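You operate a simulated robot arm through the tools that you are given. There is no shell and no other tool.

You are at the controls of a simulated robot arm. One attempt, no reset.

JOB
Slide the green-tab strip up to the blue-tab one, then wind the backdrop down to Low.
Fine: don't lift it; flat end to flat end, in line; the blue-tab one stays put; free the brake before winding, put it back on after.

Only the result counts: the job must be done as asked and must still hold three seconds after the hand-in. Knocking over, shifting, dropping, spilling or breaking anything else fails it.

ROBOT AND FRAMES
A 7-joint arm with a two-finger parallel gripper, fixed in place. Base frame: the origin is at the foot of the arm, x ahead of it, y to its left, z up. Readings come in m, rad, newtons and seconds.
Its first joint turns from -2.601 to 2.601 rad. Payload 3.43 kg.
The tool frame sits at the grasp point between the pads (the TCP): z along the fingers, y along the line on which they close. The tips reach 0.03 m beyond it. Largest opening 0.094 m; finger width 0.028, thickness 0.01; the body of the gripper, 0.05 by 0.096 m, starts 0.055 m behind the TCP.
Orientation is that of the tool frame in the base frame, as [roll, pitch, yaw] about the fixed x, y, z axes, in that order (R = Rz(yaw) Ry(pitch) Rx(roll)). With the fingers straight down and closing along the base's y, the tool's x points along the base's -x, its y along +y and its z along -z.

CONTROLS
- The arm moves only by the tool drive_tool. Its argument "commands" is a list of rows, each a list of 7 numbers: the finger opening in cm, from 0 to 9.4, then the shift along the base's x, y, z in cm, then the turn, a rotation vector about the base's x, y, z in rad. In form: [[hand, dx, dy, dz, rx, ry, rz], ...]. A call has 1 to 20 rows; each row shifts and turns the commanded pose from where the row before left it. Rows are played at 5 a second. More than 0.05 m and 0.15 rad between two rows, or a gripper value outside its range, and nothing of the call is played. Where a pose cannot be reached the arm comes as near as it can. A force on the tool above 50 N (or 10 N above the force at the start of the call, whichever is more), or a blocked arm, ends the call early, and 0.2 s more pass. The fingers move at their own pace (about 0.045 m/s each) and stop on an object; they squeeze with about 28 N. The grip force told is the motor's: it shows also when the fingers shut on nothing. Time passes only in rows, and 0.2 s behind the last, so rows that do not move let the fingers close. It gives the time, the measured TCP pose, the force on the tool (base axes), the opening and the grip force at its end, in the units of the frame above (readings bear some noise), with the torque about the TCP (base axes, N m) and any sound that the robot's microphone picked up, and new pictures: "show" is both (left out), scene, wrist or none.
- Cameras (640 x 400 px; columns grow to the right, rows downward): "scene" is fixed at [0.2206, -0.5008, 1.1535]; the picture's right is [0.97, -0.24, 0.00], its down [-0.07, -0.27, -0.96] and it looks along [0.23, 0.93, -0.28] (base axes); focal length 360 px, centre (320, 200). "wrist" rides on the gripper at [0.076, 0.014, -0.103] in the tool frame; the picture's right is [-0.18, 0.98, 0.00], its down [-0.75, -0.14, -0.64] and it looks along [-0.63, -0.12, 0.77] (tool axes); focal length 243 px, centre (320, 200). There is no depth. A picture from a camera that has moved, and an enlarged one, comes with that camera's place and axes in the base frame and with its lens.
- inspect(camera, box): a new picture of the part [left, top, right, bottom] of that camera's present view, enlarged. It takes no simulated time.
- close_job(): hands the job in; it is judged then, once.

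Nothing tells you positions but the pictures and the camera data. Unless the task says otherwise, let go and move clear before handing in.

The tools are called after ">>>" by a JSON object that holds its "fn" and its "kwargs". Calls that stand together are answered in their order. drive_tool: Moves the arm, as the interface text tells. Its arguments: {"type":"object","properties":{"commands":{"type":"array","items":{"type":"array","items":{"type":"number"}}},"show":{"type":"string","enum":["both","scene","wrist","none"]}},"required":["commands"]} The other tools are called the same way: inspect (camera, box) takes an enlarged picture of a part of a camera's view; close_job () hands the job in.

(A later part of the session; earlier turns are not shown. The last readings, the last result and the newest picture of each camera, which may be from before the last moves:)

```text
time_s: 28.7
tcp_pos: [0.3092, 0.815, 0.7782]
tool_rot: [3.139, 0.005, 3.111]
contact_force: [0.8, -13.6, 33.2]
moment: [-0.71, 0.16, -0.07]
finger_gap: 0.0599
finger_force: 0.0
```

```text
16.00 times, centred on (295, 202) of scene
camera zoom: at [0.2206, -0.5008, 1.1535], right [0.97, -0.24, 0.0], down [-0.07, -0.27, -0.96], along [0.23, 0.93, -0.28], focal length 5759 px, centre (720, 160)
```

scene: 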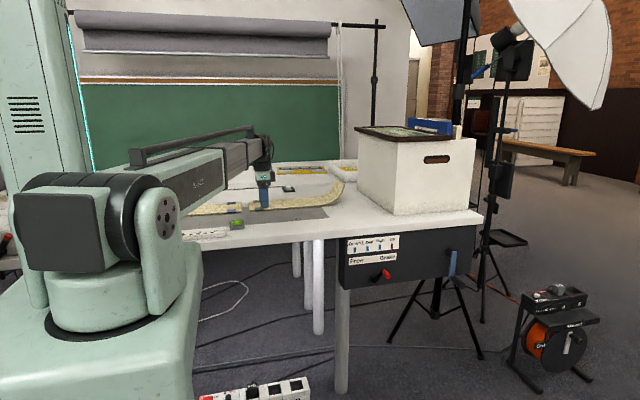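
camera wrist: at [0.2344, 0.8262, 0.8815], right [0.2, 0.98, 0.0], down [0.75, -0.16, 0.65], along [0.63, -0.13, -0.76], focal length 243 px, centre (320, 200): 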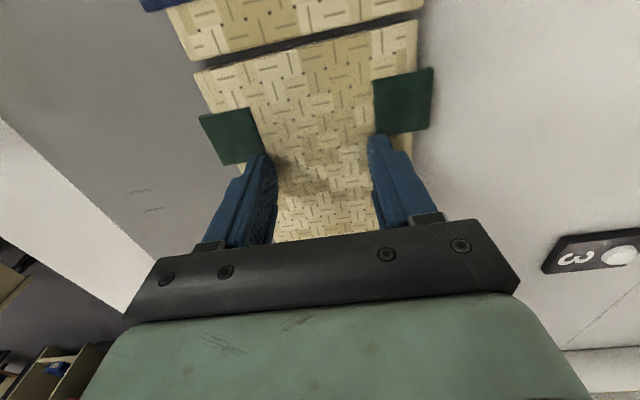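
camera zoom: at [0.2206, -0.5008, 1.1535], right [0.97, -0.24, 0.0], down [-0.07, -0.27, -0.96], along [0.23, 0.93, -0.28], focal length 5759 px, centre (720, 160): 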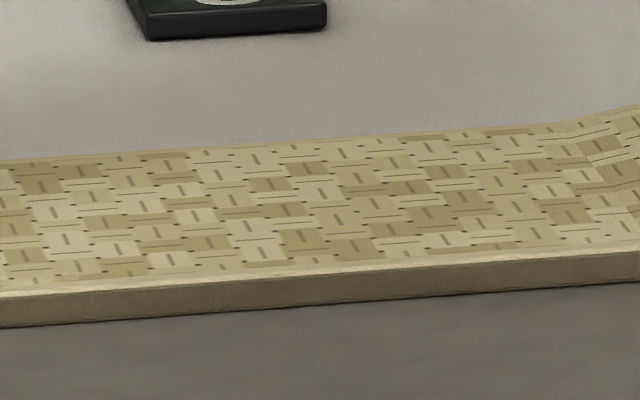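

Lateral alignment is now within about 0.5 mm. Next I'll apply a bit more yaw.

>>> {"fn": "drive_tool", "kwargs": {"commands": [[6, 0, 0, 0, 0, 0, -0.005], [6, 0, 0, 0, 0, 0, -0.005], [6, 0, 0, 0, 0, 0, -0.005], [6, 0, 0, 0, 0, 0, 0]], "show": "none"}}

>>> {"fn": "inspect", "kwargs": {"camera": "scene", "box": [220, 195, 260, 220]}}

>>> {"fn": "inspect", "kwargs": {"camera": "scene", "box": [275, 190, 315, 215]}}

>>> {"fn": "inspect", "kwargs": {"camera": "wrist", "box": [160, 0, 440, 100]}}

```text
time_s: 29.7
tcp_pos: [0.3099, 0.8158, 0.7786]
tool_rot: [3.136, 0.006, 3.094]
contact_force: [0.2, -2.3, 31.7]
moment: [-0.77, 0.26, 0.31]
finger_gap: 0.0601
finger_force: 0.6
```

```text
16.00 times, centred on (240, 208) of scene
camera zoom: at [0.2206, -0.5008, 1.1535], right [0.97, -0.24, 0.0], down [-0.07, -0.27, -0.96], along [0.23, 0.93, -0.28], focal length 5759 px, centre (1600, 80)
```

zoom: 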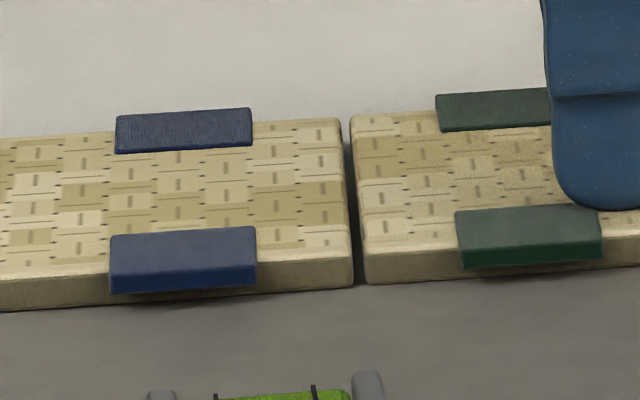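

```text
16.00 times, centred on (295, 202) of scene
camera zoom: at [0.2206, -0.5008, 1.1535], right [0.97, -0.24, 0.0], down [-0.07, -0.27, -0.96], along [0.23, 0.93, -0.28], focal length 5759 px, centre (720, 160)
```

zoom: 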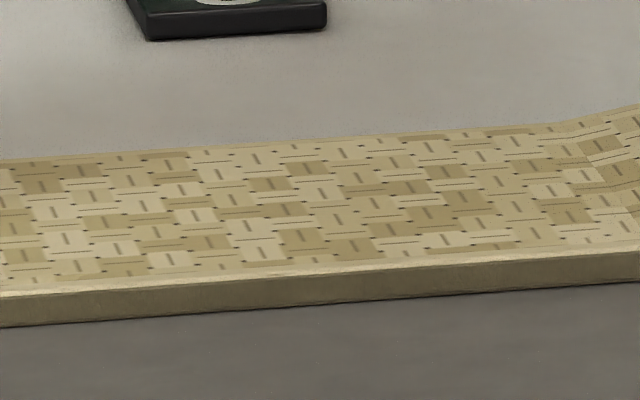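

```text
2.29 times, centred on (300, 50) of wrist
camera zoom: at [0.2333, 0.8333, 0.8814], right [0.23, 0.97, 0.0], down [0.74, -0.18, 0.65], along [0.63, -0.15, -0.76], focal length 555 px, centre (366, 543)
```

zoom: 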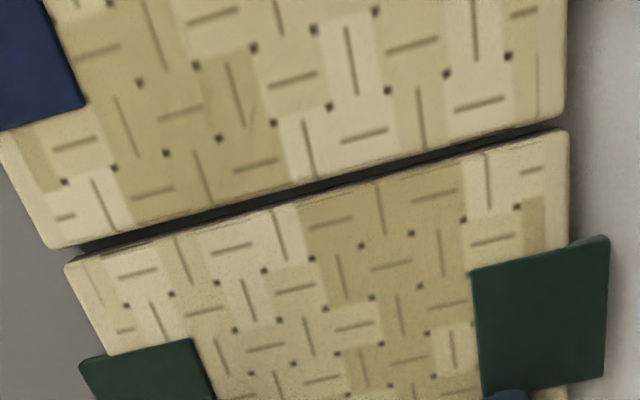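

A residual yaw of about 0.01 rad remains. It should be easier to correct by pressing near the rear of the flat part and nudging it toward −y, so I'll lift and move back along the strip.

>>> {"fn": "drive_tool", "kwargs": {"commands": [[6, 0, 0, 0.2, 0, 0, 0], [6, 0, 0, 0.5, 0, 0, 0], [6, 2, 0, 1.5, 0, 0, 0.012], [6, 3.5, 0, 0, 0, 0, 0.012], [6, 4, 0, 0, 0, 0, 0.012], [6, 4, 0, 0, 0, 0, 0.012], [6, 2.5, -0.1, 0, 0, 0, 0], [6, 0, 0, 0, 0, 0, 0], [6, 0, 0, -1, 0, 0, 0], [6, 0, 0, 0, 0, 0, 0]]}}

>>> {"fn": "inspect", "kwargs": {"camera": "scene", "box": [220, 195, 260, 220]}}

>>> {"fn": "inspect", "kwargs": {"camera": "scene", "box": [275, 190, 315, 215]}}

```text
time_s: 31.9
tcp_pos: [0.4684, 0.8154, 0.7903]
tool_rot: [3.141, 0.005, -3.14]
contact_force: [0.3, 0.5, 0.9]
moment: [0.02, 0.0, 0.0]
finger_gap: 0.0601
finger_force: 0.2
camera wrist: at [0.3921, 0.8287, 0.8924], right [0.18, 0.98, 0.0], down [0.75, -0.14, 0.65], along [0.64, -0.12, -0.76], focal length 243 px, centre (320, 200)
```

scene: 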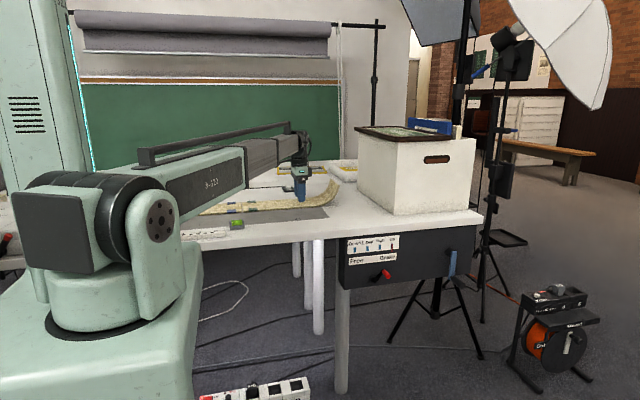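
wrist: 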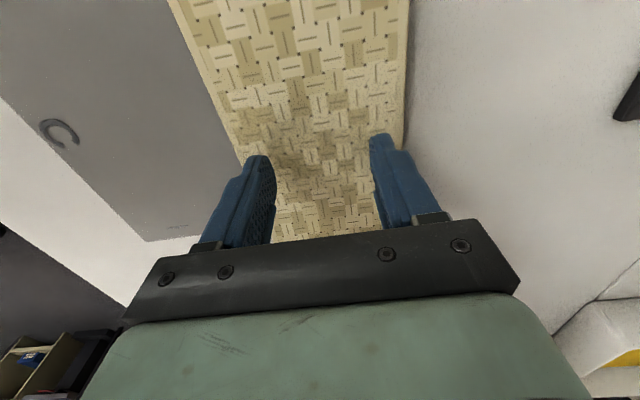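

```text
16.00 times, centred on (240, 208) of scene
camera zoom: at [0.2206, -0.5008, 1.1535], right [0.97, -0.24, 0.0], down [-0.07, -0.27, -0.96], along [0.23, 0.93, -0.28], focal length 5759 px, centre (1600, 80)
```

zoom: 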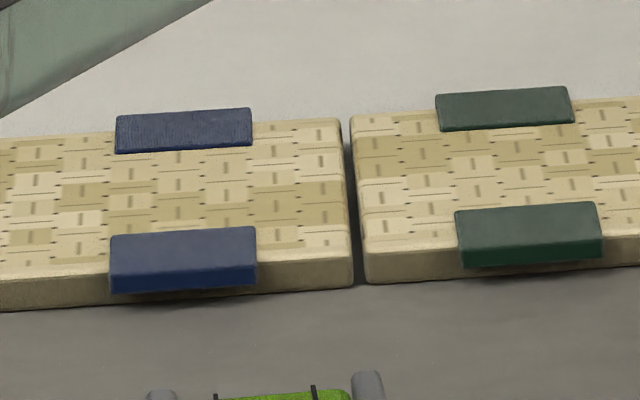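

```text
16.00 times, centred on (295, 202) of scene
camera zoom: at [0.2206, -0.5008, 1.1535], right [0.97, -0.24, 0.0], down [-0.07, -0.27, -0.96], along [0.23, 0.93, -0.28], focal length 5759 px, centre (720, 160)
```

zoom: 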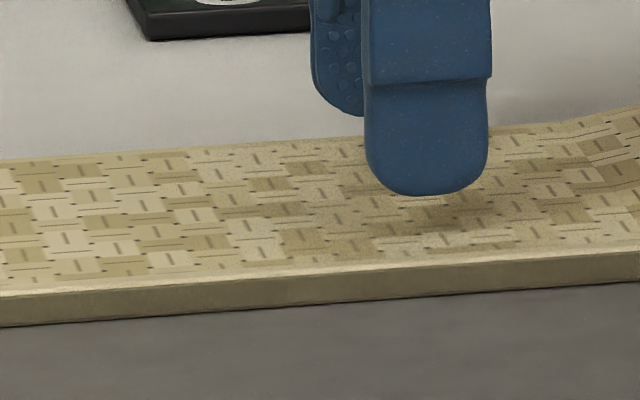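

From this measurement the yaw difference is only about 0.003–0.01 rad. Before nudging, I'll back off to a higher wrist view that shows long edges of both strips.

>>> {"fn": "drive_tool", "kwargs": {"commands": [[6, 0, 0, 4, 0, 0, 0], [6, -4, 0, 3, 0, 0, 0], [6, -4, 0, 3, 0, 0, 0], [6, -4, 0, 3, 0, 0, 0], [6, -4, 0, 1, 0, 0, 0], [6, -4, 0, 0, 0, 0, 0], [6, -4, 0, 0, 0, 0, 0], [6, 0, 0, 0, 0, 0, 0], [6, 0, 0, 0, 0, 0, 0]], "show": "wrist"}}

>>> {"fn": "inspect", "kwargs": {"camera": "wrist", "box": [230, 0, 390, 100]}}

>>> {"fn": "inspect", "kwargs": {"camera": "wrist", "box": [250, 70, 410, 170]}}

>>> {"fn": "inspect", "kwargs": {"camera": "wrist", "box": [250, 140, 410, 240]}}

```text
time_s: 33.9
tcp_pos: [0.2301, 0.8141, 0.9304]
tool_rot: [3.141, 0.004, -3.14]
contact_force: [0.1, -0.2, 0.0]
moment: [-0.01, -0.01, -0.02]
finger_gap: 0.06
finger_force: 0.1
camera wrist: at [0.1521, 0.8278, 1.0339], right [0.18, 0.98, 0.0], down [0.75, -0.14, 0.65], along [0.64, -0.12, -0.76], focal length 243 px, centre (320, 200)
```

wrist: 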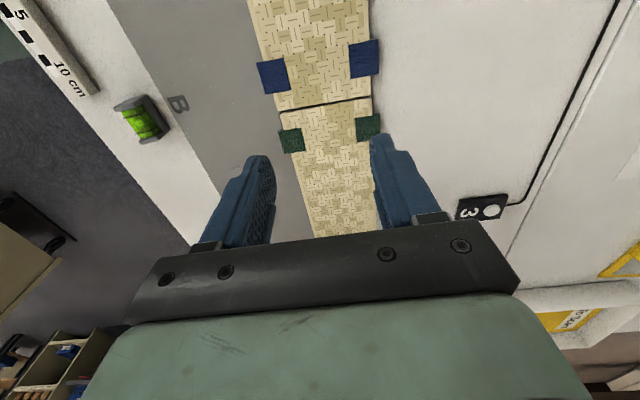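

```text
4.00 times, centred on (310, 50) of wrist
camera zoom: at [0.1521, 0.8278, 1.0339], right [0.18, 0.98, 0.0], down [0.75, -0.14, 0.65], along [0.64, -0.12, -0.76], focal length 970 px, centre (360, 800)
```

zoom: 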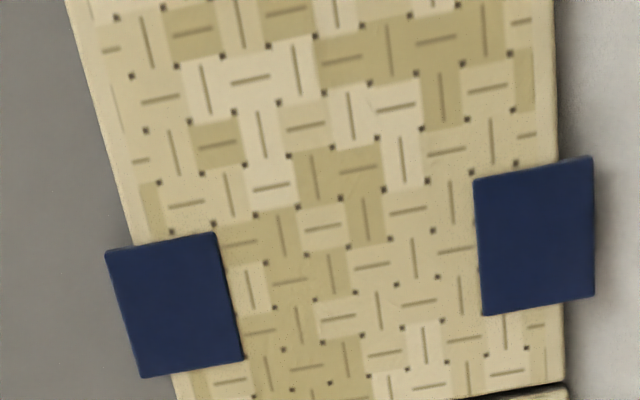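

```text
4.00 times, centred on (330, 120) of wrist
camera zoom: at [0.1521, 0.8278, 1.0339], right [0.18, 0.98, 0.0], down [0.75, -0.14, 0.65], along [0.64, -0.12, -0.76], focal length 970 px, centre (280, 520)
```

zoom: 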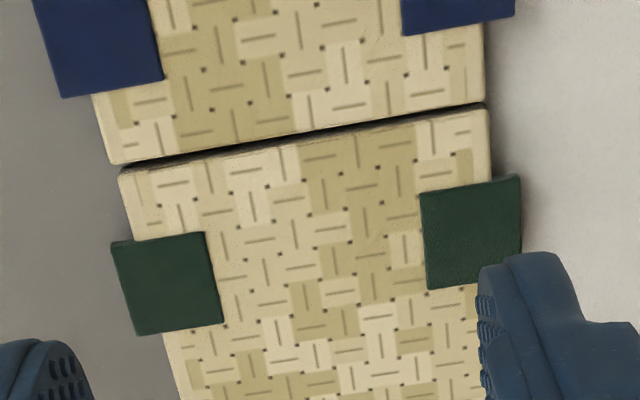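

```text
4.00 times, centred on (330, 190) of wrist
camera zoom: at [0.1521, 0.8278, 1.0339], right [0.18, 0.98, 0.0], down [0.75, -0.14, 0.65], along [0.64, -0.12, -0.76], focal length 970 px, centre (280, 240)
```

zoom: 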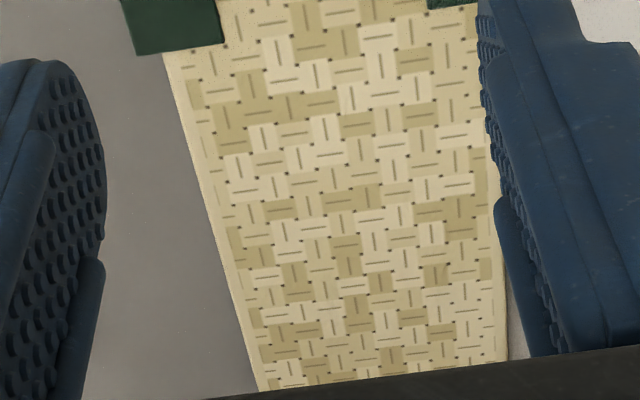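

Edges are nearly collinear: lateral offset under about 1 mm, yaw within about 0.3°, and a gap of about 2.7 mm. I'll go back down behind the tabs for the final closing move.

>>> {"fn": "drive_tool", "kwargs": {"commands": [[6, 4, 0, 0, 0, 0, 0], [6, 3.9, 0, -2, 0, 0, 0], [6, 0, 0, -4, 0, 0, 0], [6, 0, 0, -4, 0, 0, 0], [6, 0, 0, -3.5, 0, 0, 0], [6, 0, 0, -1.0, 0, 0, 0], [6, 0, 0, -0.5, 0, 0, 0], [6, 0, 0, 0, 0, 0, 0]], "show": "none"}}

```text
time_s: 35.7
tcp_pos: [0.3065, 0.8158, 0.7787]
tool_rot: [3.139, 0.005, -3.139]
contact_force: [-2.6, -0.9, 11.6]
moment: [-0.23, 0.21, -0.04]
finger_gap: 0.06
finger_force: 0.1
```

>>> {"fn": "drive_tool", "kwargs": {"commands": [[6, 0, 0, -0.06, 0, 0, 0], [6, -0.05, -0.02, 0, 0, 0, -0.002], [6, -0.05, -0.02, 0, 0, 0, -0.002], [6, -0.05, -0.02, 0, 0, 0, -0.001], [6, -0.05, 0, 0, 0, 0, 0], [6, 0, 0, 0, 0, 0, 0]], "show": "none"}}

>>> {"fn": "inspect", "kwargs": {"camera": "scene", "box": [220, 195, 260, 220]}}

```text
time_s: 37.1
tcp_pos: [0.3058, 0.8145, 0.7787]
tool_rot: [-3.141, 0.007, 3.138]
contact_force: [4.3, 3.3, 11.1]
moment: [0.02, 0.0, -0.04]
finger_gap: 0.0592
finger_force: 0.1
```

```text
16.00 times, centred on (240, 208) of scene
camera zoom: at [0.2206, -0.5008, 1.1535], right [0.97, -0.24, 0.0], down [-0.07, -0.27, -0.96], along [0.23, 0.93, -0.28], focal length 5759 px, centre (1600, 80)
```

zoom: 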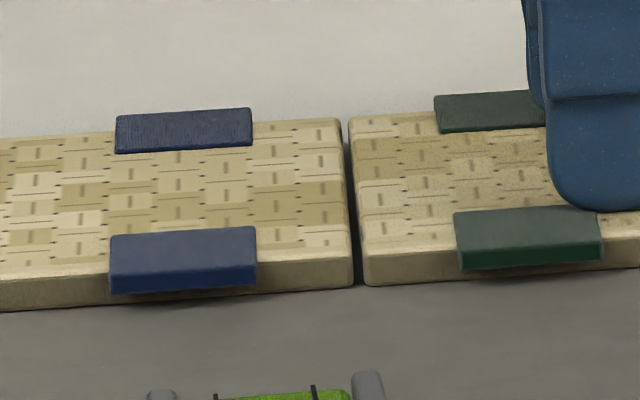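

The strip barely moved. I'll continue with small −x steps.

>>> {"fn": "drive_tool", "kwargs": {"commands": [[6, -0.05, 0, -0.03, 0, 0, 0], [6, -0.05, 0, 0, 0, 0, 0], [6, -0.05, 0, 0, 0, 0, 0], [6, 0, 0, 0, 0, 0, 0]], "show": "none"}}

>>> {"fn": "inspect", "kwargs": {"camera": "scene", "box": [220, 195, 260, 220]}}

>>> {"fn": "inspect", "kwargs": {"camera": "wrist", "box": [160, 0, 440, 100]}}

```text
time_s: 38.1
tcp_pos: [0.3035, 0.8144, 0.7797]
tool_rot: [-3.141, 0.007, 3.139]
contact_force: [0.3, -0.4, -0.2]
moment: [0.0, 0.0, 0.02]
finger_gap: 0.0597
finger_force: 0.2
```

```text
16.00 times, centred on (240, 208) of scene
camera zoom: at [0.2206, -0.5008, 1.1535], right [0.97, -0.24, 0.0], down [-0.07, -0.27, -0.96], along [0.23, 0.93, -0.28], focal length 5759 px, centre (1600, 80)
```

zoom: 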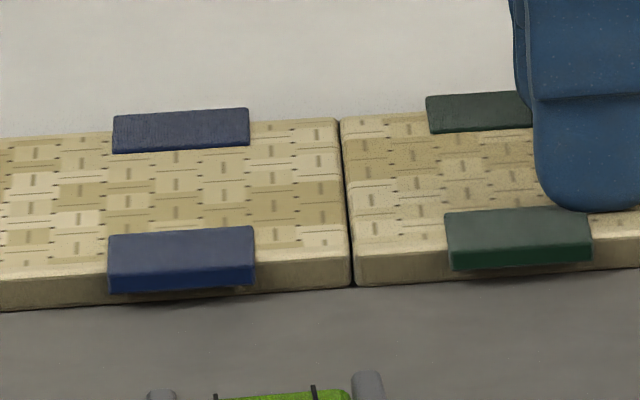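

```text
2.29 times, centred on (300, 50) of wrist
camera zoom: at [0.2269, 0.8284, 0.8818], right [0.19, 0.98, 0.0], down [0.75, -0.14, 0.65], along [0.63, -0.12, -0.76], focal length 555 px, centre (366, 543)
```

zoom: 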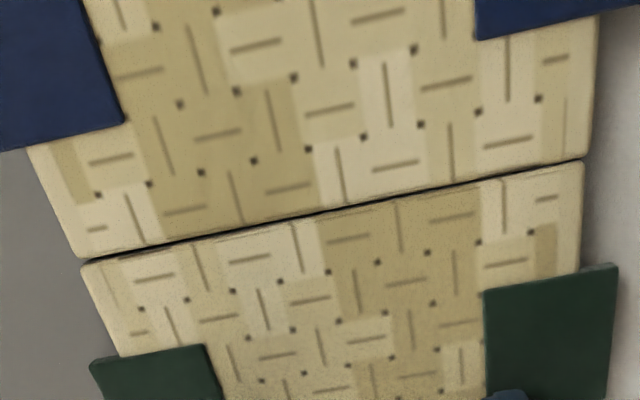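

The ends now meet, and the blue strip moved no more than about 0.5 mm. I'll lift straight off and verify.

>>> {"fn": "drive_tool", "kwargs": {"commands": [[6, 0, 0, 0.3, 0, 0, 0], [6, 0, 0, 1, 0, 0, 0], [6, 0, 0, 3, 0, 0, 0], [6, -2, 0, 4, 0, 0, 0], [6, -3.5, 0, 3, 0, 0, 0], [6, -2, 0, 3, 0, 0, 0], [6, 0, 0, 0, 0, 0, 0], [6, 0, 0, 0, 0, 0, 0]]}}

>>> {"fn": "inspect", "kwargs": {"camera": "wrist", "box": [230, 0, 400, 240]}}

>>> {"fn": "inspect", "kwargs": {"camera": "wrist", "box": [240, 60, 400, 160]}}

>>> {"fn": "inspect", "kwargs": {"camera": "scene", "box": [220, 195, 260, 220]}}

>>> {"fn": "inspect", "kwargs": {"camera": "scene", "box": [190, 170, 350, 270]}}

```text
time_s: 39.9
tcp_pos: [0.2245, 0.8164, 0.9234]
tool_rot: [3.141, 0.006, 3.137]
contact_force: [0.6, -0.4, -0.1]
moment: [0.03, 0.0, -0.02]
finger_gap: 0.0601
finger_force: 0.2
camera wrist: at [0.1491, 0.8295, 1.0262], right [0.19, 0.98, 0.0], down [0.75, -0.14, 0.65], along [0.64, -0.12, -0.76], focal length 243 px, centre (320, 200)
```

scene: 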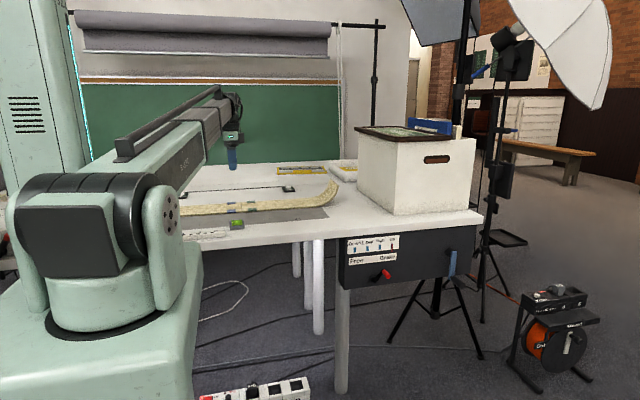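
wrist: 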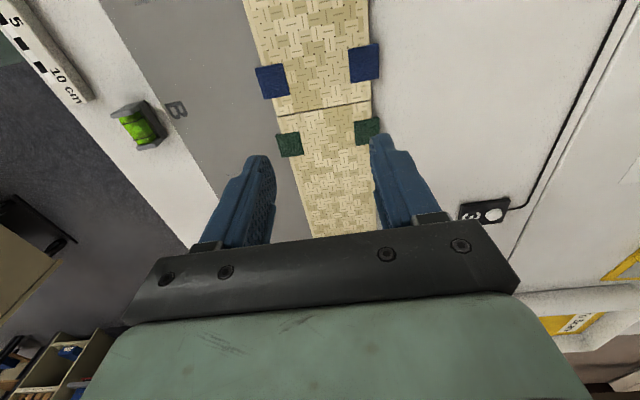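

```text
1.67 times, centred on (315, 120) of wrist
camera zoom: at [0.1491, 0.8295, 1.0262], right [0.19, 0.98, 0.0], down [0.75, -0.14, 0.65], along [0.64, -0.12, -0.76], focal length 404 px, centre (328, 333)
```

zoom: 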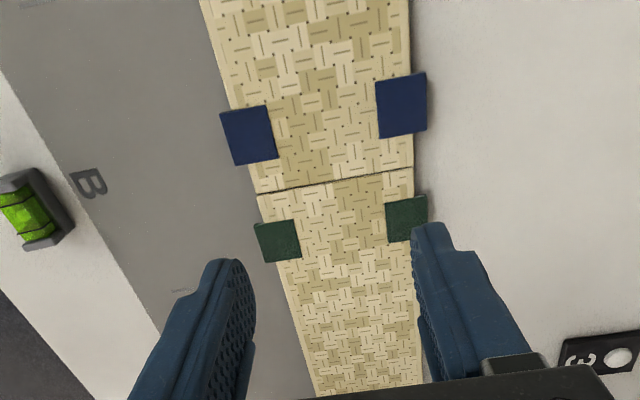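

```text
4.00 times, centred on (320, 110) of wrist
camera zoom: at [0.1491, 0.8295, 1.0262], right [0.19, 0.98, 0.0], down [0.75, -0.14, 0.65], along [0.64, -0.12, -0.76], focal length 970 px, centre (320, 560)
```

zoom: 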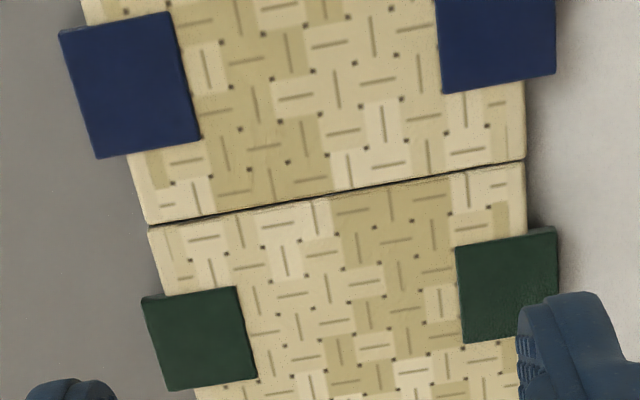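

```text
16.00 times, centred on (240, 208) of scene
camera zoom: at [0.2206, -0.5008, 1.1535], right [0.97, -0.24, 0.0], down [-0.07, -0.27, -0.96], along [0.23, 0.93, -0.28], focal length 5759 px, centre (1600, 80)
```

zoom: 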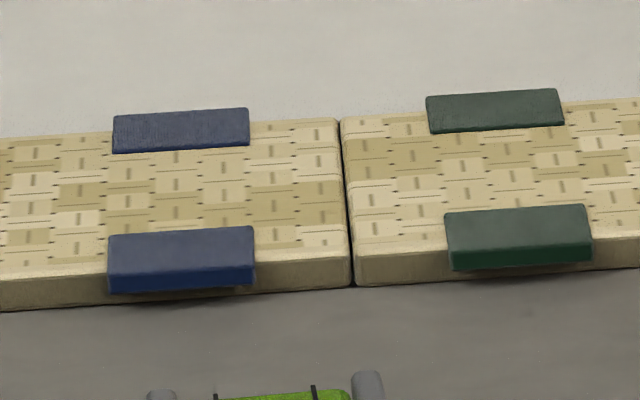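

```text
4.00 times, centred on (270, 220) of scene
camera zoom: at [0.2206, -0.5008, 1.1535], right [0.97, -0.24, 0.0], down [-0.07, -0.27, -0.96], along [0.23, 0.93, -0.28], focal length 1440 px, centre (520, 120)
```

zoom: 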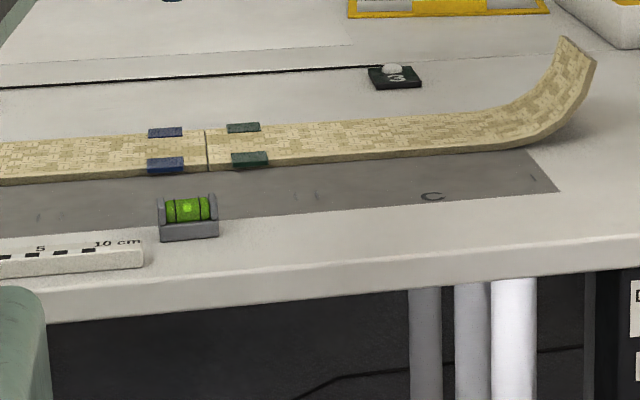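

The join is tight and in line. Next is the panel: I'll carry the arm over the table toward the front, turning the hand so the camera will sit above it.

>>> {"fn": "drive_tool", "kwargs": {"commands": [[6, 2.5, -3.9, 0.3, 0, 0, -0.1309], [6, 2.5, -3.9, 0.3, 0, 0, -0.1309], [6, 2.5, -3.9, 0.3, 0, 0, -0.1309], [6, 2.5, -3.9, 0.3, 0, 0, -0.1309], [6, 2.5, -3.9, 0.3, 0, 0, -0.1309], [6, 2.5, -3.9, 0.3, 0, 0, -0.1309], [6, 2.5, -3.9, 0.3, 0, 0, -0.1309], [6, 2.5, -3.9, 0.3, 0, 0, -0.1309], [6, 2.5, -3.9, 0.3, 0, 0, -0.1309], [6, 2.5, -3.9, 0.3, 0, 0, -0.1309], [6, 2.5, -3.9, 0.3, 0, 0, -0.1309], [6, 2.5, -3.9, 0.3, 0, 0, -0.1309], [6, 0, 0, 0, 0, 0, 0]]}}

```text
time_s: 42.7
tcp_pos: [0.5276, 0.3467, 0.9587]
tool_rot: [3.141, 0.005, 1.566]
contact_force: [-0.1, 0.6, -0.2]
moment: [0.01, -0.02, 0.03]
finger_gap: 0.0597
finger_force: 0.0
camera wrist: at [0.5434, 0.4227, 1.0611], right [0.98, -0.19, 0.0], down [-0.15, -0.75, 0.65], along [-0.12, -0.64, -0.76], focal length 243 px, centre (320, 200)
```

scene: 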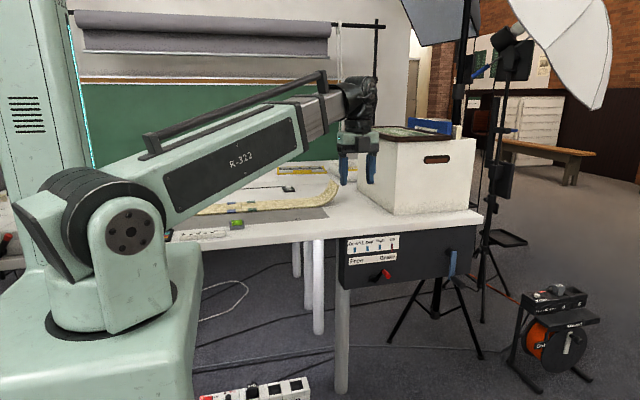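
wrist: 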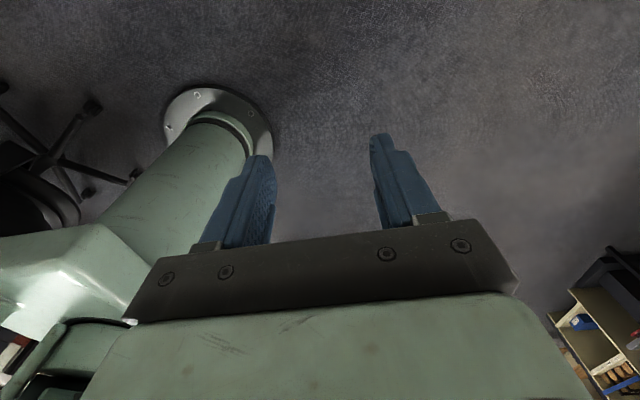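

Now I'll tilt the hand to point at the panel (+y) while lowering in front of it, staying clear of the table edge.

>>> {"fn": "drive_tool", "kwargs": {"commands": [[6, 1, -0.5, 0, 0.131, 0, 0], [6, 1, -0.5, 0, 0.131, 0, 0], [6, 1, 0, 0, 0.131, 0, 0], [6, 1, 0, -1, 0.131, 0, 0], [6, 1, 0, -2, 0.131, 0, 0], [6, 1, 0, -2, 0.131, 0, 0], [6, 1, 0, -2, 0.131, 0, 0], [6, 1, 0, -3, 0.131, 0, 0], [6, 1, 0, -4, 0.131, 0, 0], [6, 1, 0, -4, 0.131, 0, 0], [6, 1, 0, -4, 0.131, 0, 0], [6, 1, 0, -4, 0.131, 0, 0], [6, 0, 0, 0, 0, 0, 0]]}}

```text
time_s: 45.5
tcp_pos: [0.6487, 0.3356, 0.6961]
tool_rot: [-2.259, -1.57, 0.688]
contact_force: [-0.2, -0.4, -0.2]
moment: [0.04, -0.02, 0.03]
finger_gap: 0.0599
finger_force: 0.0
camera wrist: at [0.663, 0.2319, 0.7726], right [0.98, 0.0, -0.19], down [-0.14, -0.64, -0.75], along [-0.12, 0.77, -0.63], focal length 243 px, centre (320, 200)
```

scene: 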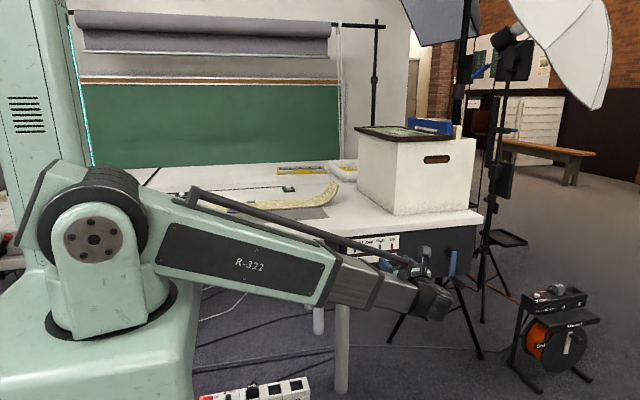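
wrist: 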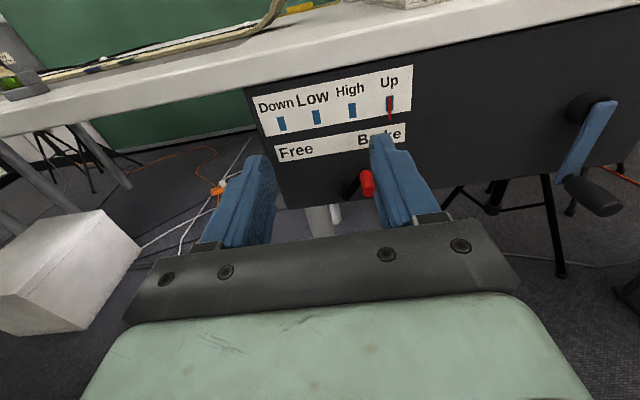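

The hand faces the panel well. I'll inspect the lever and crank closely.

>>> {"fn": "inspect", "kwargs": {"camera": "wrist", "box": [240, 60, 440, 210]}}

>>> {"fn": "inspect", "kwargs": {"camera": "wrist", "box": [520, 70, 640, 230]}}

>>> {"fn": "inspect", "kwargs": {"camera": "scene", "box": [330, 220, 490, 330]}}

```text
2.67 times, centred on (340, 135) of wrist
camera zoom: at [0.663, 0.2319, 0.7726], right [0.98, 0.0, -0.19], down [-0.14, -0.64, -0.75], along [-0.12, 0.77, -0.63], focal length 647 px, centre (267, 373)
```

zoom: 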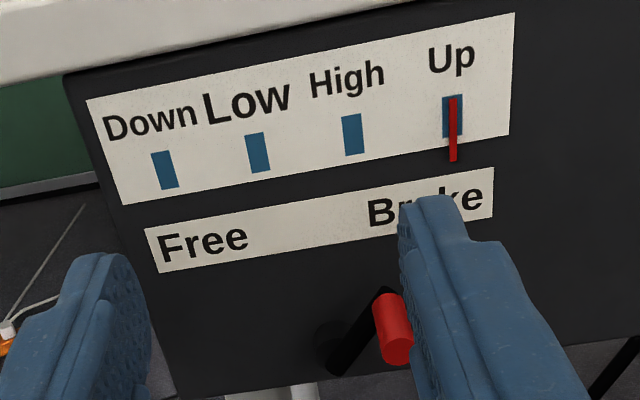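

```text
2.50 times, centred on (580, 150) of wrist
camera zoom: at [0.663, 0.2319, 0.7726], right [0.98, 0.0, -0.19], down [-0.14, -0.64, -0.75], along [-0.12, 0.77, -0.63], focal length 606 px, centre (-330, 325)
```

zoom: 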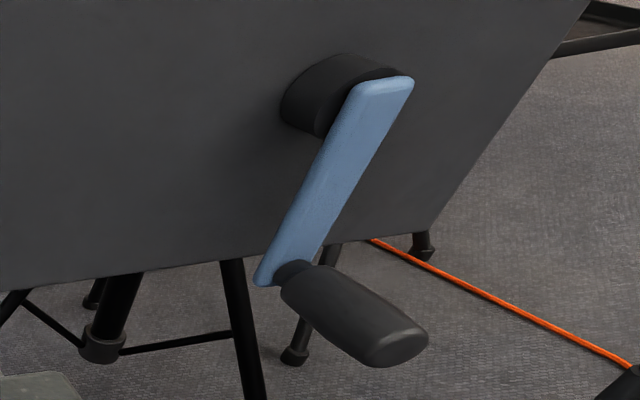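

```text
3.64 times, centred on (410, 275) of scene
camera zoom: at [0.2206, -0.5008, 1.1535], right [0.97, -0.24, 0.0], down [-0.07, -0.27, -0.96], along [0.23, 0.93, -0.28], focal length 1309 px, centre (-7, -73)
```

zoom: 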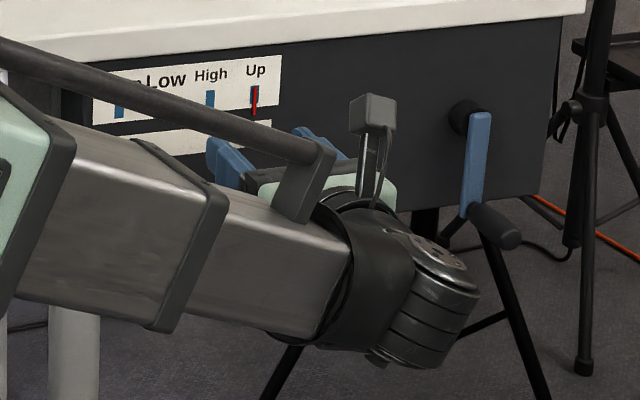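

The lever pivot is at about (0.657, 0.555) in x–z, and the knob is at about (0.688, 0.582) with its tip at y about 0.475. I'll approach the knob with the fingers open around it.

>>> {"fn": "drive_tool", "kwargs": {"commands": [[6, 1.3, 0, -3.8, 0, 0, 0], [6, 1.3, 0, -3.8, 0, 0, 0], [6, 1.3, 0, -3.8, 0, 0, 0], [6, 0, 3, 0, 0, 0, 0], [6, 0, 3, 0, 0, 0, 0], [6, 0, 3, 0, 0, 0, 0], [6, 0, 0, 0, 0, 0, 0], [6, 0, 0, 0, 0, 0, 0]]}}

>>> {"fn": "inspect", "kwargs": {"camera": "wrist", "box": [240, 80, 440, 230]}}

```text
time_s: 47.3
tcp_pos: [0.6892, 0.4274, 0.5832]
tool_rot: [-2.45, -1.566, 0.877]
contact_force: [-0.8, 0.4, 0.8]
moment: [0.01, 0.0, 0.0]
finger_gap: 0.0601
finger_force: 0.1
camera wrist: at [0.7025, 0.3244, 0.66], right [0.98, 0.0, -0.19], down [-0.14, -0.64, -0.75], along [-0.12, 0.76, -0.63], focal length 243 px, centre (320, 200)
```

scene: 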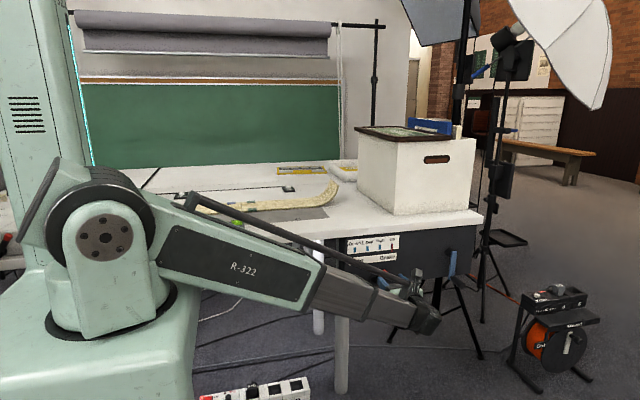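
wrist: 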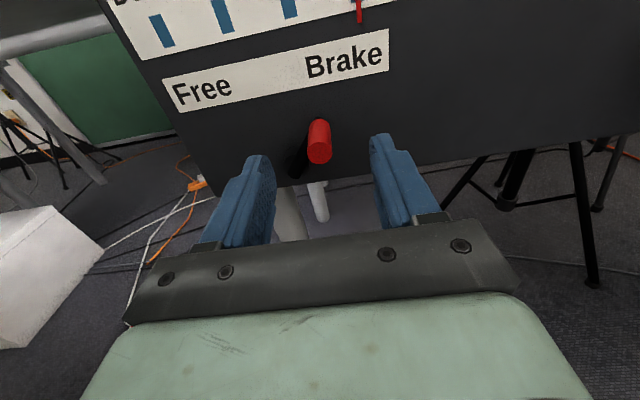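

```text
2.67 times, centred on (340, 155) of wrist
camera zoom: at [0.7025, 0.3244, 0.66], right [0.98, 0.0, -0.19], down [-0.14, -0.64, -0.75], along [-0.12, 0.76, -0.63], focal length 647 px, centre (267, 320)
```

zoom: 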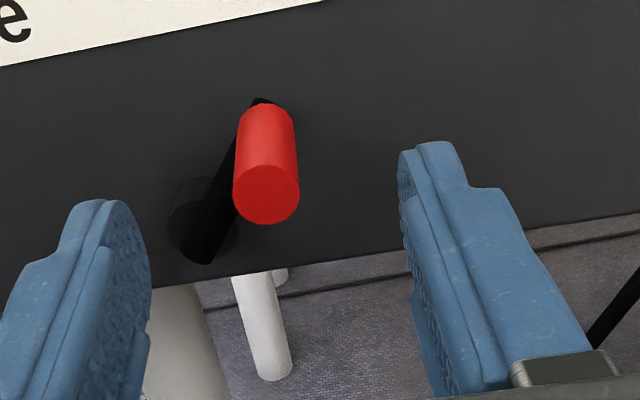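

The knob is centred between the fingers. I'll advance and close loosely around it.

>>> {"fn": "drive_tool", "kwargs": {"commands": [[6, 0, 2, 0, 0, 0, 0], [6, 0, 1.8, -0.2, 0, 0, 0], [4, 0, 0, 0, 0, 0, 0], [2.4, 0, 0, 0, 0, 0, 0], [2.4, 0, 0, 0, 0, 0, 0], [2.4, 0, 0, 0, 0, 0, 0]], "show": "wrist"}}

```text
time_s: 48.7
tcp_pos: [0.6897, 0.4657, 0.5812]
tool_rot: [-2.425, -1.567, 0.852]
contact_force: [0.2, 0.3, 0.3]
moment: [-0.01, -0.03, -0.01]
finger_gap: 0.0243
finger_force: 0.0
camera wrist: at [0.7035, 0.3622, 0.6586], right [0.98, 0.0, -0.19], down [-0.14, -0.64, -0.75], along [-0.12, 0.76, -0.63], focal length 243 px, centre (320, 200)
```

wrist: 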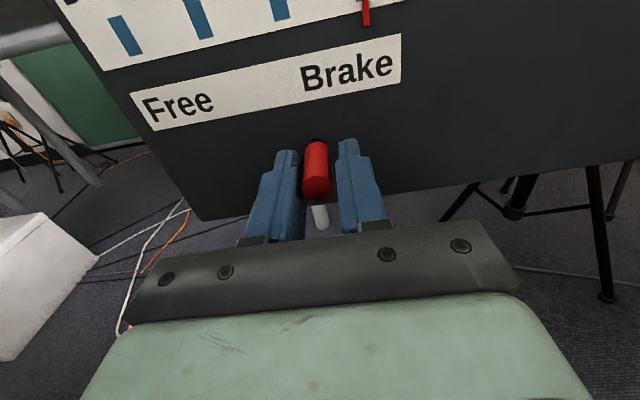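

The knob is caged. I'll swing it over the top along its arc toward "Free".

>>> {"fn": "drive_tool", "kwargs": {"commands": [[2.4, -0.55, 0, 0.45, 0, 0, 0], [2.4, -0.55, 0, 0.45, 0, 0, 0], [2.4, -0.7, 0, 0.25, 0, 0, 0], [2.4, -0.7, 0, 0.25, 0, 0, 0], [2.4, -0.73, 0, 0, 0, 0, 0], [2.4, -0.73, 0, 0, 0, 0, 0], [2.4, -0.7, 0, -0.25, 0, 0, 0], [2.4, -0.7, 0, -0.25, 0, 0, 0], [2.4, -0.56, 0, -0.47, 0, 0, 0], [2.4, -0.56, 0, -0.47, 0, 0, 0], [2.4, 0, 0, 0, 0, 0, 0]]}}

>>> {"fn": "inspect", "kwargs": {"camera": "wrist", "box": [220, 80, 420, 230]}}

```text
time_s: 51.1
tcp_pos: [0.6254, 0.4657, 0.5816]
tool_rot: [-2.358, -1.565, 0.783]
contact_force: [8.6, -2.4, 3.1]
moment: [0.04, 0.0, -0.03]
finger_gap: 0.0293
finger_force: 4.6
camera wrist: at [0.6392, 0.3622, 0.6587], right [0.98, 0.0, -0.19], down [-0.15, -0.64, -0.75], along [-0.12, 0.76, -0.63], focal length 243 px, centre (320, 200)
```

scene: 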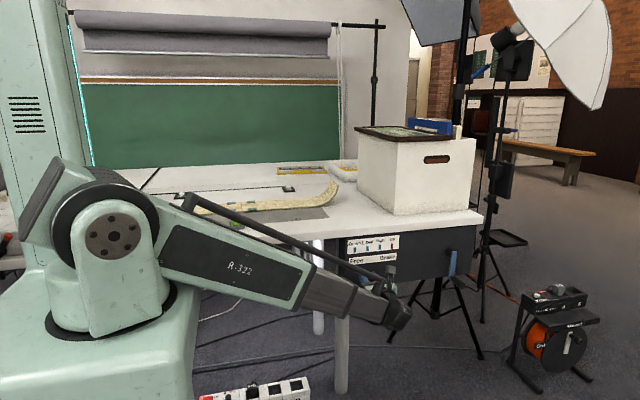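
wrist: 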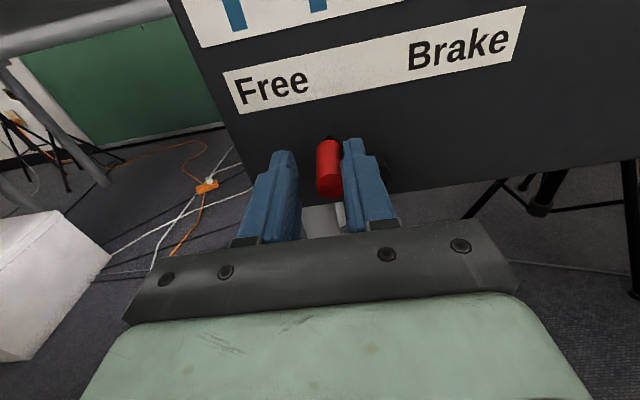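

```text
2.67 times, centred on (320, 155) of wrist
camera zoom: at [0.6392, 0.3622, 0.6587], right [0.98, 0.0, -0.19], down [-0.15, -0.64, -0.75], along [-0.12, 0.76, -0.63], focal length 647 px, centre (320, 320)
```

zoom: 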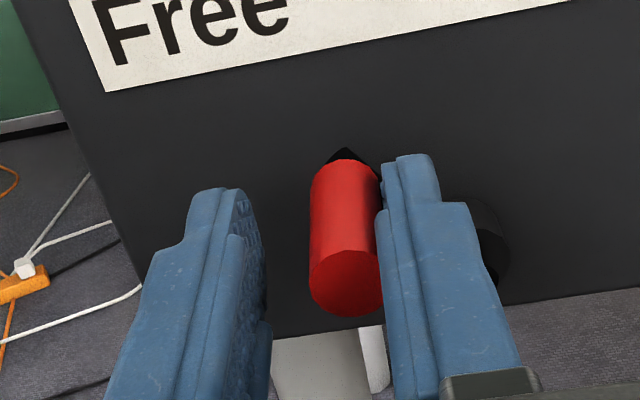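

The knob is at the Free side and meeting resistance. I'll press a touch further to be sure it's at its stop.

>>> {"fn": "drive_tool", "kwargs": {"commands": [[2.4, -0.3, 0, -0.3, 0, 0, 0], [2.4, -0.3, 0, -0.3, 0, 0, 0], [2.4, 0, 0, 0, 0, 0, 0]], "show": "none"}}

>>> {"fn": "inspect", "kwargs": {"camera": "wrist", "box": [220, 80, 420, 230]}}

```text
time_s: 51.9
tcp_pos: [0.6211, 0.4646, 0.5759]
tool_rot: [-1.947, -1.564, 0.368]
contact_force: [25.0, -1.9, 14.2]
moment: [-0.19, 0.03, 0.37]
finger_gap: 0.0398
finger_force: 14.2
```

```text
2.67 times, centred on (320, 155) of wrist
camera zoom: at [0.6356, 0.3619, 0.652], right [0.98, -0.01, -0.19], down [-0.15, -0.64, -0.75], along [-0.12, 0.77, -0.63], focal length 647 px, centre (320, 320)
```

zoom: 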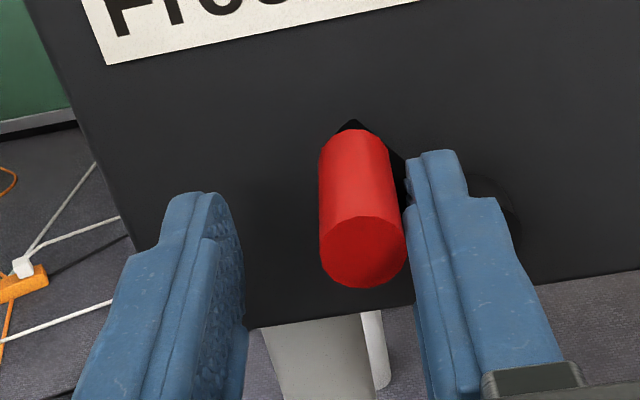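

The lever is at its hard stop in Free. I'll open the fingers, back out, and look at the panel.

>>> {"fn": "drive_tool", "kwargs": {"commands": [[5, 0.3, 0, 0.3, 0, 0, 0], [5, 0.2, 0, 0.2, 0, 0, 0], [5, 0, 0, 0, 0, 0, 0], [5, 0, -3, 0, 0, 0, 0], [5, 0, -4, 0, 0, 0, 0], [6, 0, -4, 2, 0, 0, 0], [6, 2, -2, 3, 0, 0, 0], [6, 0, 0, 0, 0, 0, 0]]}}

>>> {"fn": "inspect", "kwargs": {"camera": "wrist", "box": [240, 60, 440, 210]}}

```text
time_s: 53.7
tcp_pos: [0.6435, 0.3344, 0.6291]
tool_rot: [-2.367, -1.565, 0.793]
contact_force: [0.1, 0.1, 0.3]
moment: [0.0, 0.0, 0.01]
finger_gap: 0.0601
finger_force: 0.1
camera wrist: at [0.6581, 0.2311, 0.7051], right [0.98, 0.0, -0.19], down [-0.14, -0.64, -0.75], along [-0.12, 0.76, -0.63], focal length 243 px, centre (320, 200)
```

scene: 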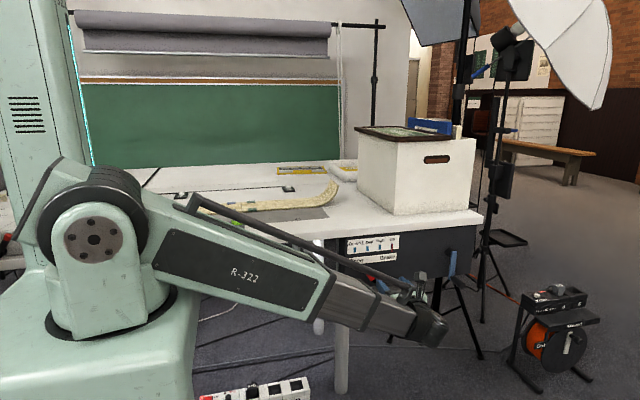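
wrist: 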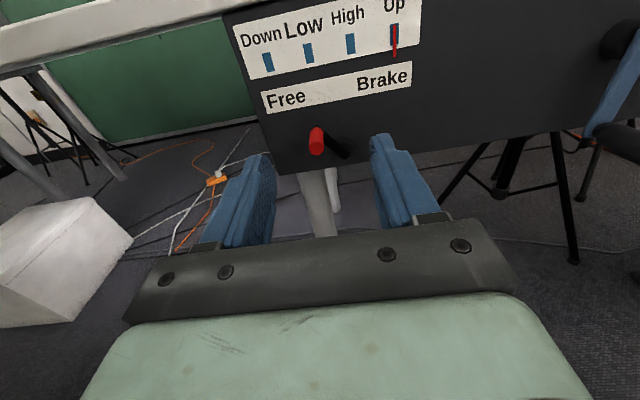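

```text
2.67 times, centred on (340, 135) of wrist
camera zoom: at [0.6581, 0.2311, 0.7051], right [0.98, 0.0, -0.19], down [-0.14, -0.64, -0.75], along [-0.12, 0.76, -0.63], focal length 647 px, centre (267, 373)
```

zoom: 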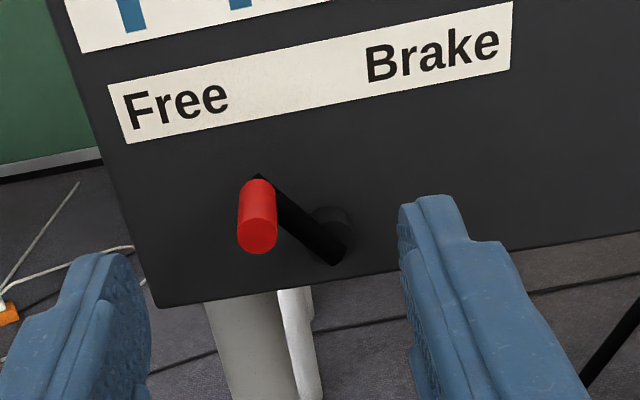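

The brake is now in Free. The crank handle is at about (0.932, y 0.42–0.48, z 0.547) and the hub at about (0.942, z 0.621). I'll re-orient the hand so the fingers close vertically and point diagonally toward the handle, for reach.

>>> {"fn": "drive_tool", "kwargs": {"commands": [[6, 1, -0.3, 0, 0, 0.131, 0], [6, 1, -0.3, 0, 0, 0.131, 0], [6, 1, 0, 0, 0, 0.131, 0], [6, 1, 0, 0, 0, 0.131, 0], [6, 1, 0, 0, 0, 0.131, 0], [6, 1, 0, 0, 0, 0.131, 0], [6, 1, 0, 0, 0, 0.131, 0], [6, 1, 0, 0, 0, 0.131, 0], [6, 1, 0, 0, 0, 0.131, 0], [6, 1, 0, 0, 0, 0.131, 0], [6, 1, 0, 0, 0, 0.131, 0], [6, 1, 0, 0, 0, 0.131, 0], [6, 1, 0, 0, 0, 0, -0.14], [6, 1, 0, 0, 0, 0, -0.14], [6, 1, 0, 0, 0, 0, -0.14], [6, 1, 0, 0, 0, 0, -0.14], [6, 1, 0, 0, 0, 0, -0.14], [6, 0, 0, 0, 0, 0, 0]]}}

```text
time_s: 57.5
tcp_pos: [0.8146, 0.3288, 0.6314]
tool_rot: [-1.574, 0.006, -0.698]
contact_force: [0.3, 0.1, -0.9]
moment: [-0.01, -0.01, 0.0]
finger_gap: 0.0599
finger_force: 0.1
camera wrist: at [0.8061, 0.2008, 0.6169], right [-0.15, 0.12, -0.98], down [-0.99, -0.01, 0.15], along [0.01, 0.99, 0.12], focal length 243 px, centre (320, 200)
```

scene: 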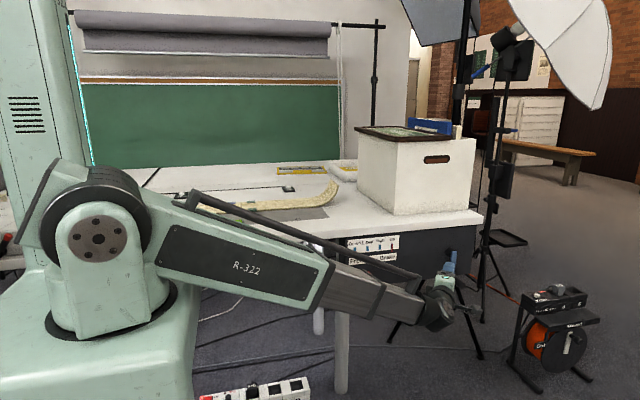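
wrist: 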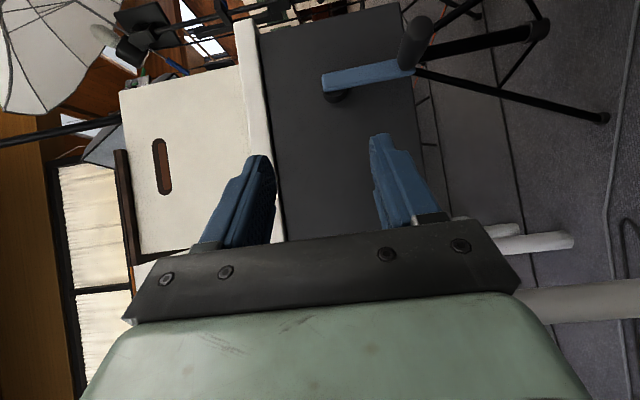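

>>> {"fn": "inspect", "kwargs": {"camera": "wrist", "box": [280, 0, 460, 130]}}

>>> {"fn": "inspect", "kwargs": {"camera": "scene", "box": [330, 220, 490, 330]}}

```text
3.08 times, centred on (370, 65) of wrist
camera zoom: at [0.8061, 0.2008, 0.6169], right [-0.15, 0.12, -0.98], down [-0.99, -0.01, 0.15], along [0.01, 0.99, 0.12], focal length 746 px, centre (166, 615)
```

zoom: 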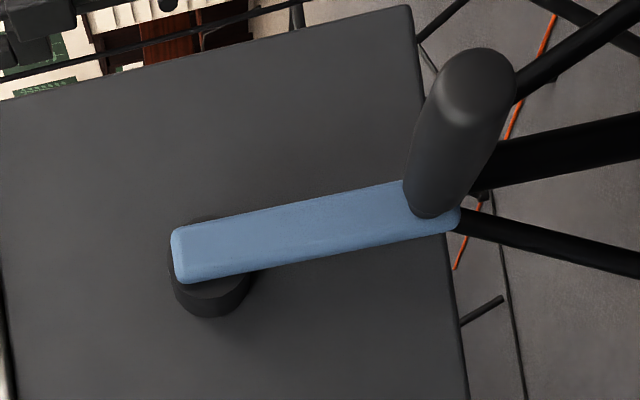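

```text
3.64 times, centred on (410, 275) of scene
camera zoom: at [0.2206, -0.5008, 1.1535], right [0.97, -0.24, 0.0], down [-0.07, -0.27, -0.96], along [0.23, 0.93, -0.28], focal length 1309 px, centre (-7, -73)
```

zoom: 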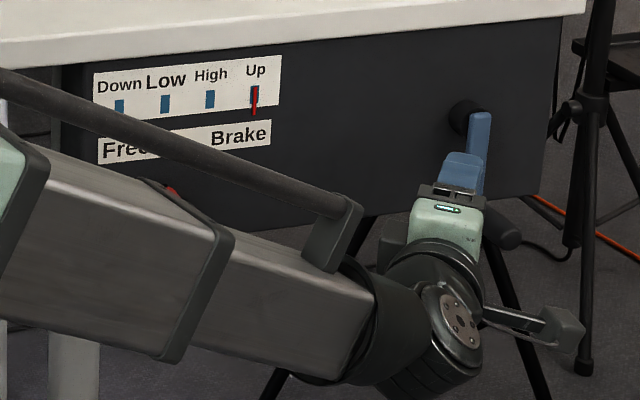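

The handle centre is at about (0.938, 0.45, 0.54) and the hub at about (0.944, 0.616), a radius of about 0.077. I'm moving to a pre-grasp position in front of the handle.

>>> {"fn": "drive_tool", "kwargs": {"commands": [[7, 2.2, 1.0, -3.05, 0, 0, 0], [7, 2.2, 1.0, -3.05, 0, 0, 0], [7, 2.1, 1.0, -3.0, 0, 0, 0], [7, 0, 0, 0, 0, 0, 0], [7, 0, 0, 0, 0, 0, 0]]}}

>>> {"fn": "inspect", "kwargs": {"camera": "wrist", "box": [200, 0, 460, 200]}}

```text
time_s: 58.7
tcp_pos: [0.8803, 0.3569, 0.5409]
tool_rot: [-1.571, 0.006, -0.696]
contact_force: [0.2, 0.1, 0.4]
moment: [0.0, 0.01, 0.0]
finger_gap: 0.0703
finger_force: 0.0
camera wrist: at [0.8728, 0.229, 0.5264], right [-0.15, 0.12, -0.98], down [-0.99, -0.01, 0.15], along [0.01, 0.99, 0.12], focal length 243 px, centre (320, 200)
```

scene: 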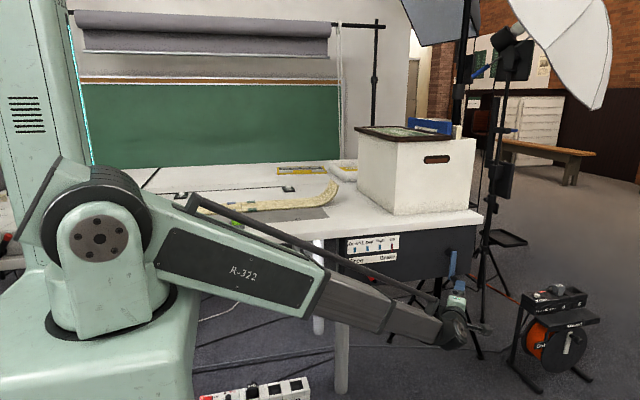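
wrist: 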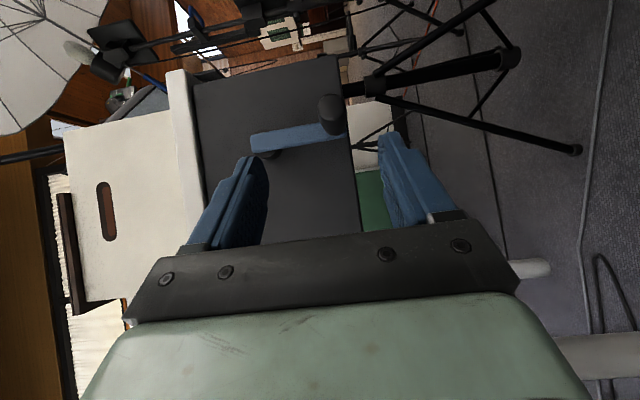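

```text
2.00 times, centred on (330, 100) of wrist
camera zoom: at [0.8728, 0.229, 0.5264], right [-0.15, 0.12, -0.98], down [-0.99, -0.01, 0.15], along [0.01, 0.99, 0.12], focal length 485 px, centre (300, 400)
```

zoom: 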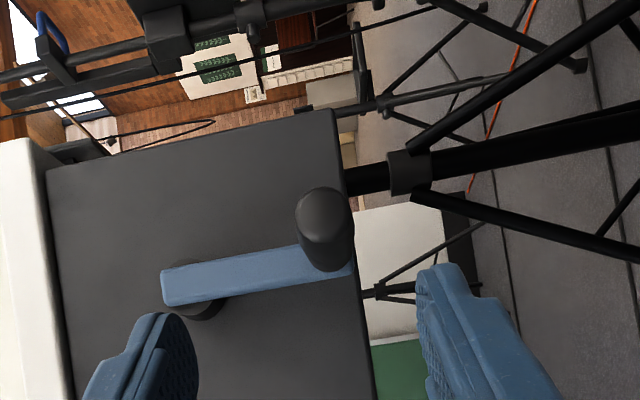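

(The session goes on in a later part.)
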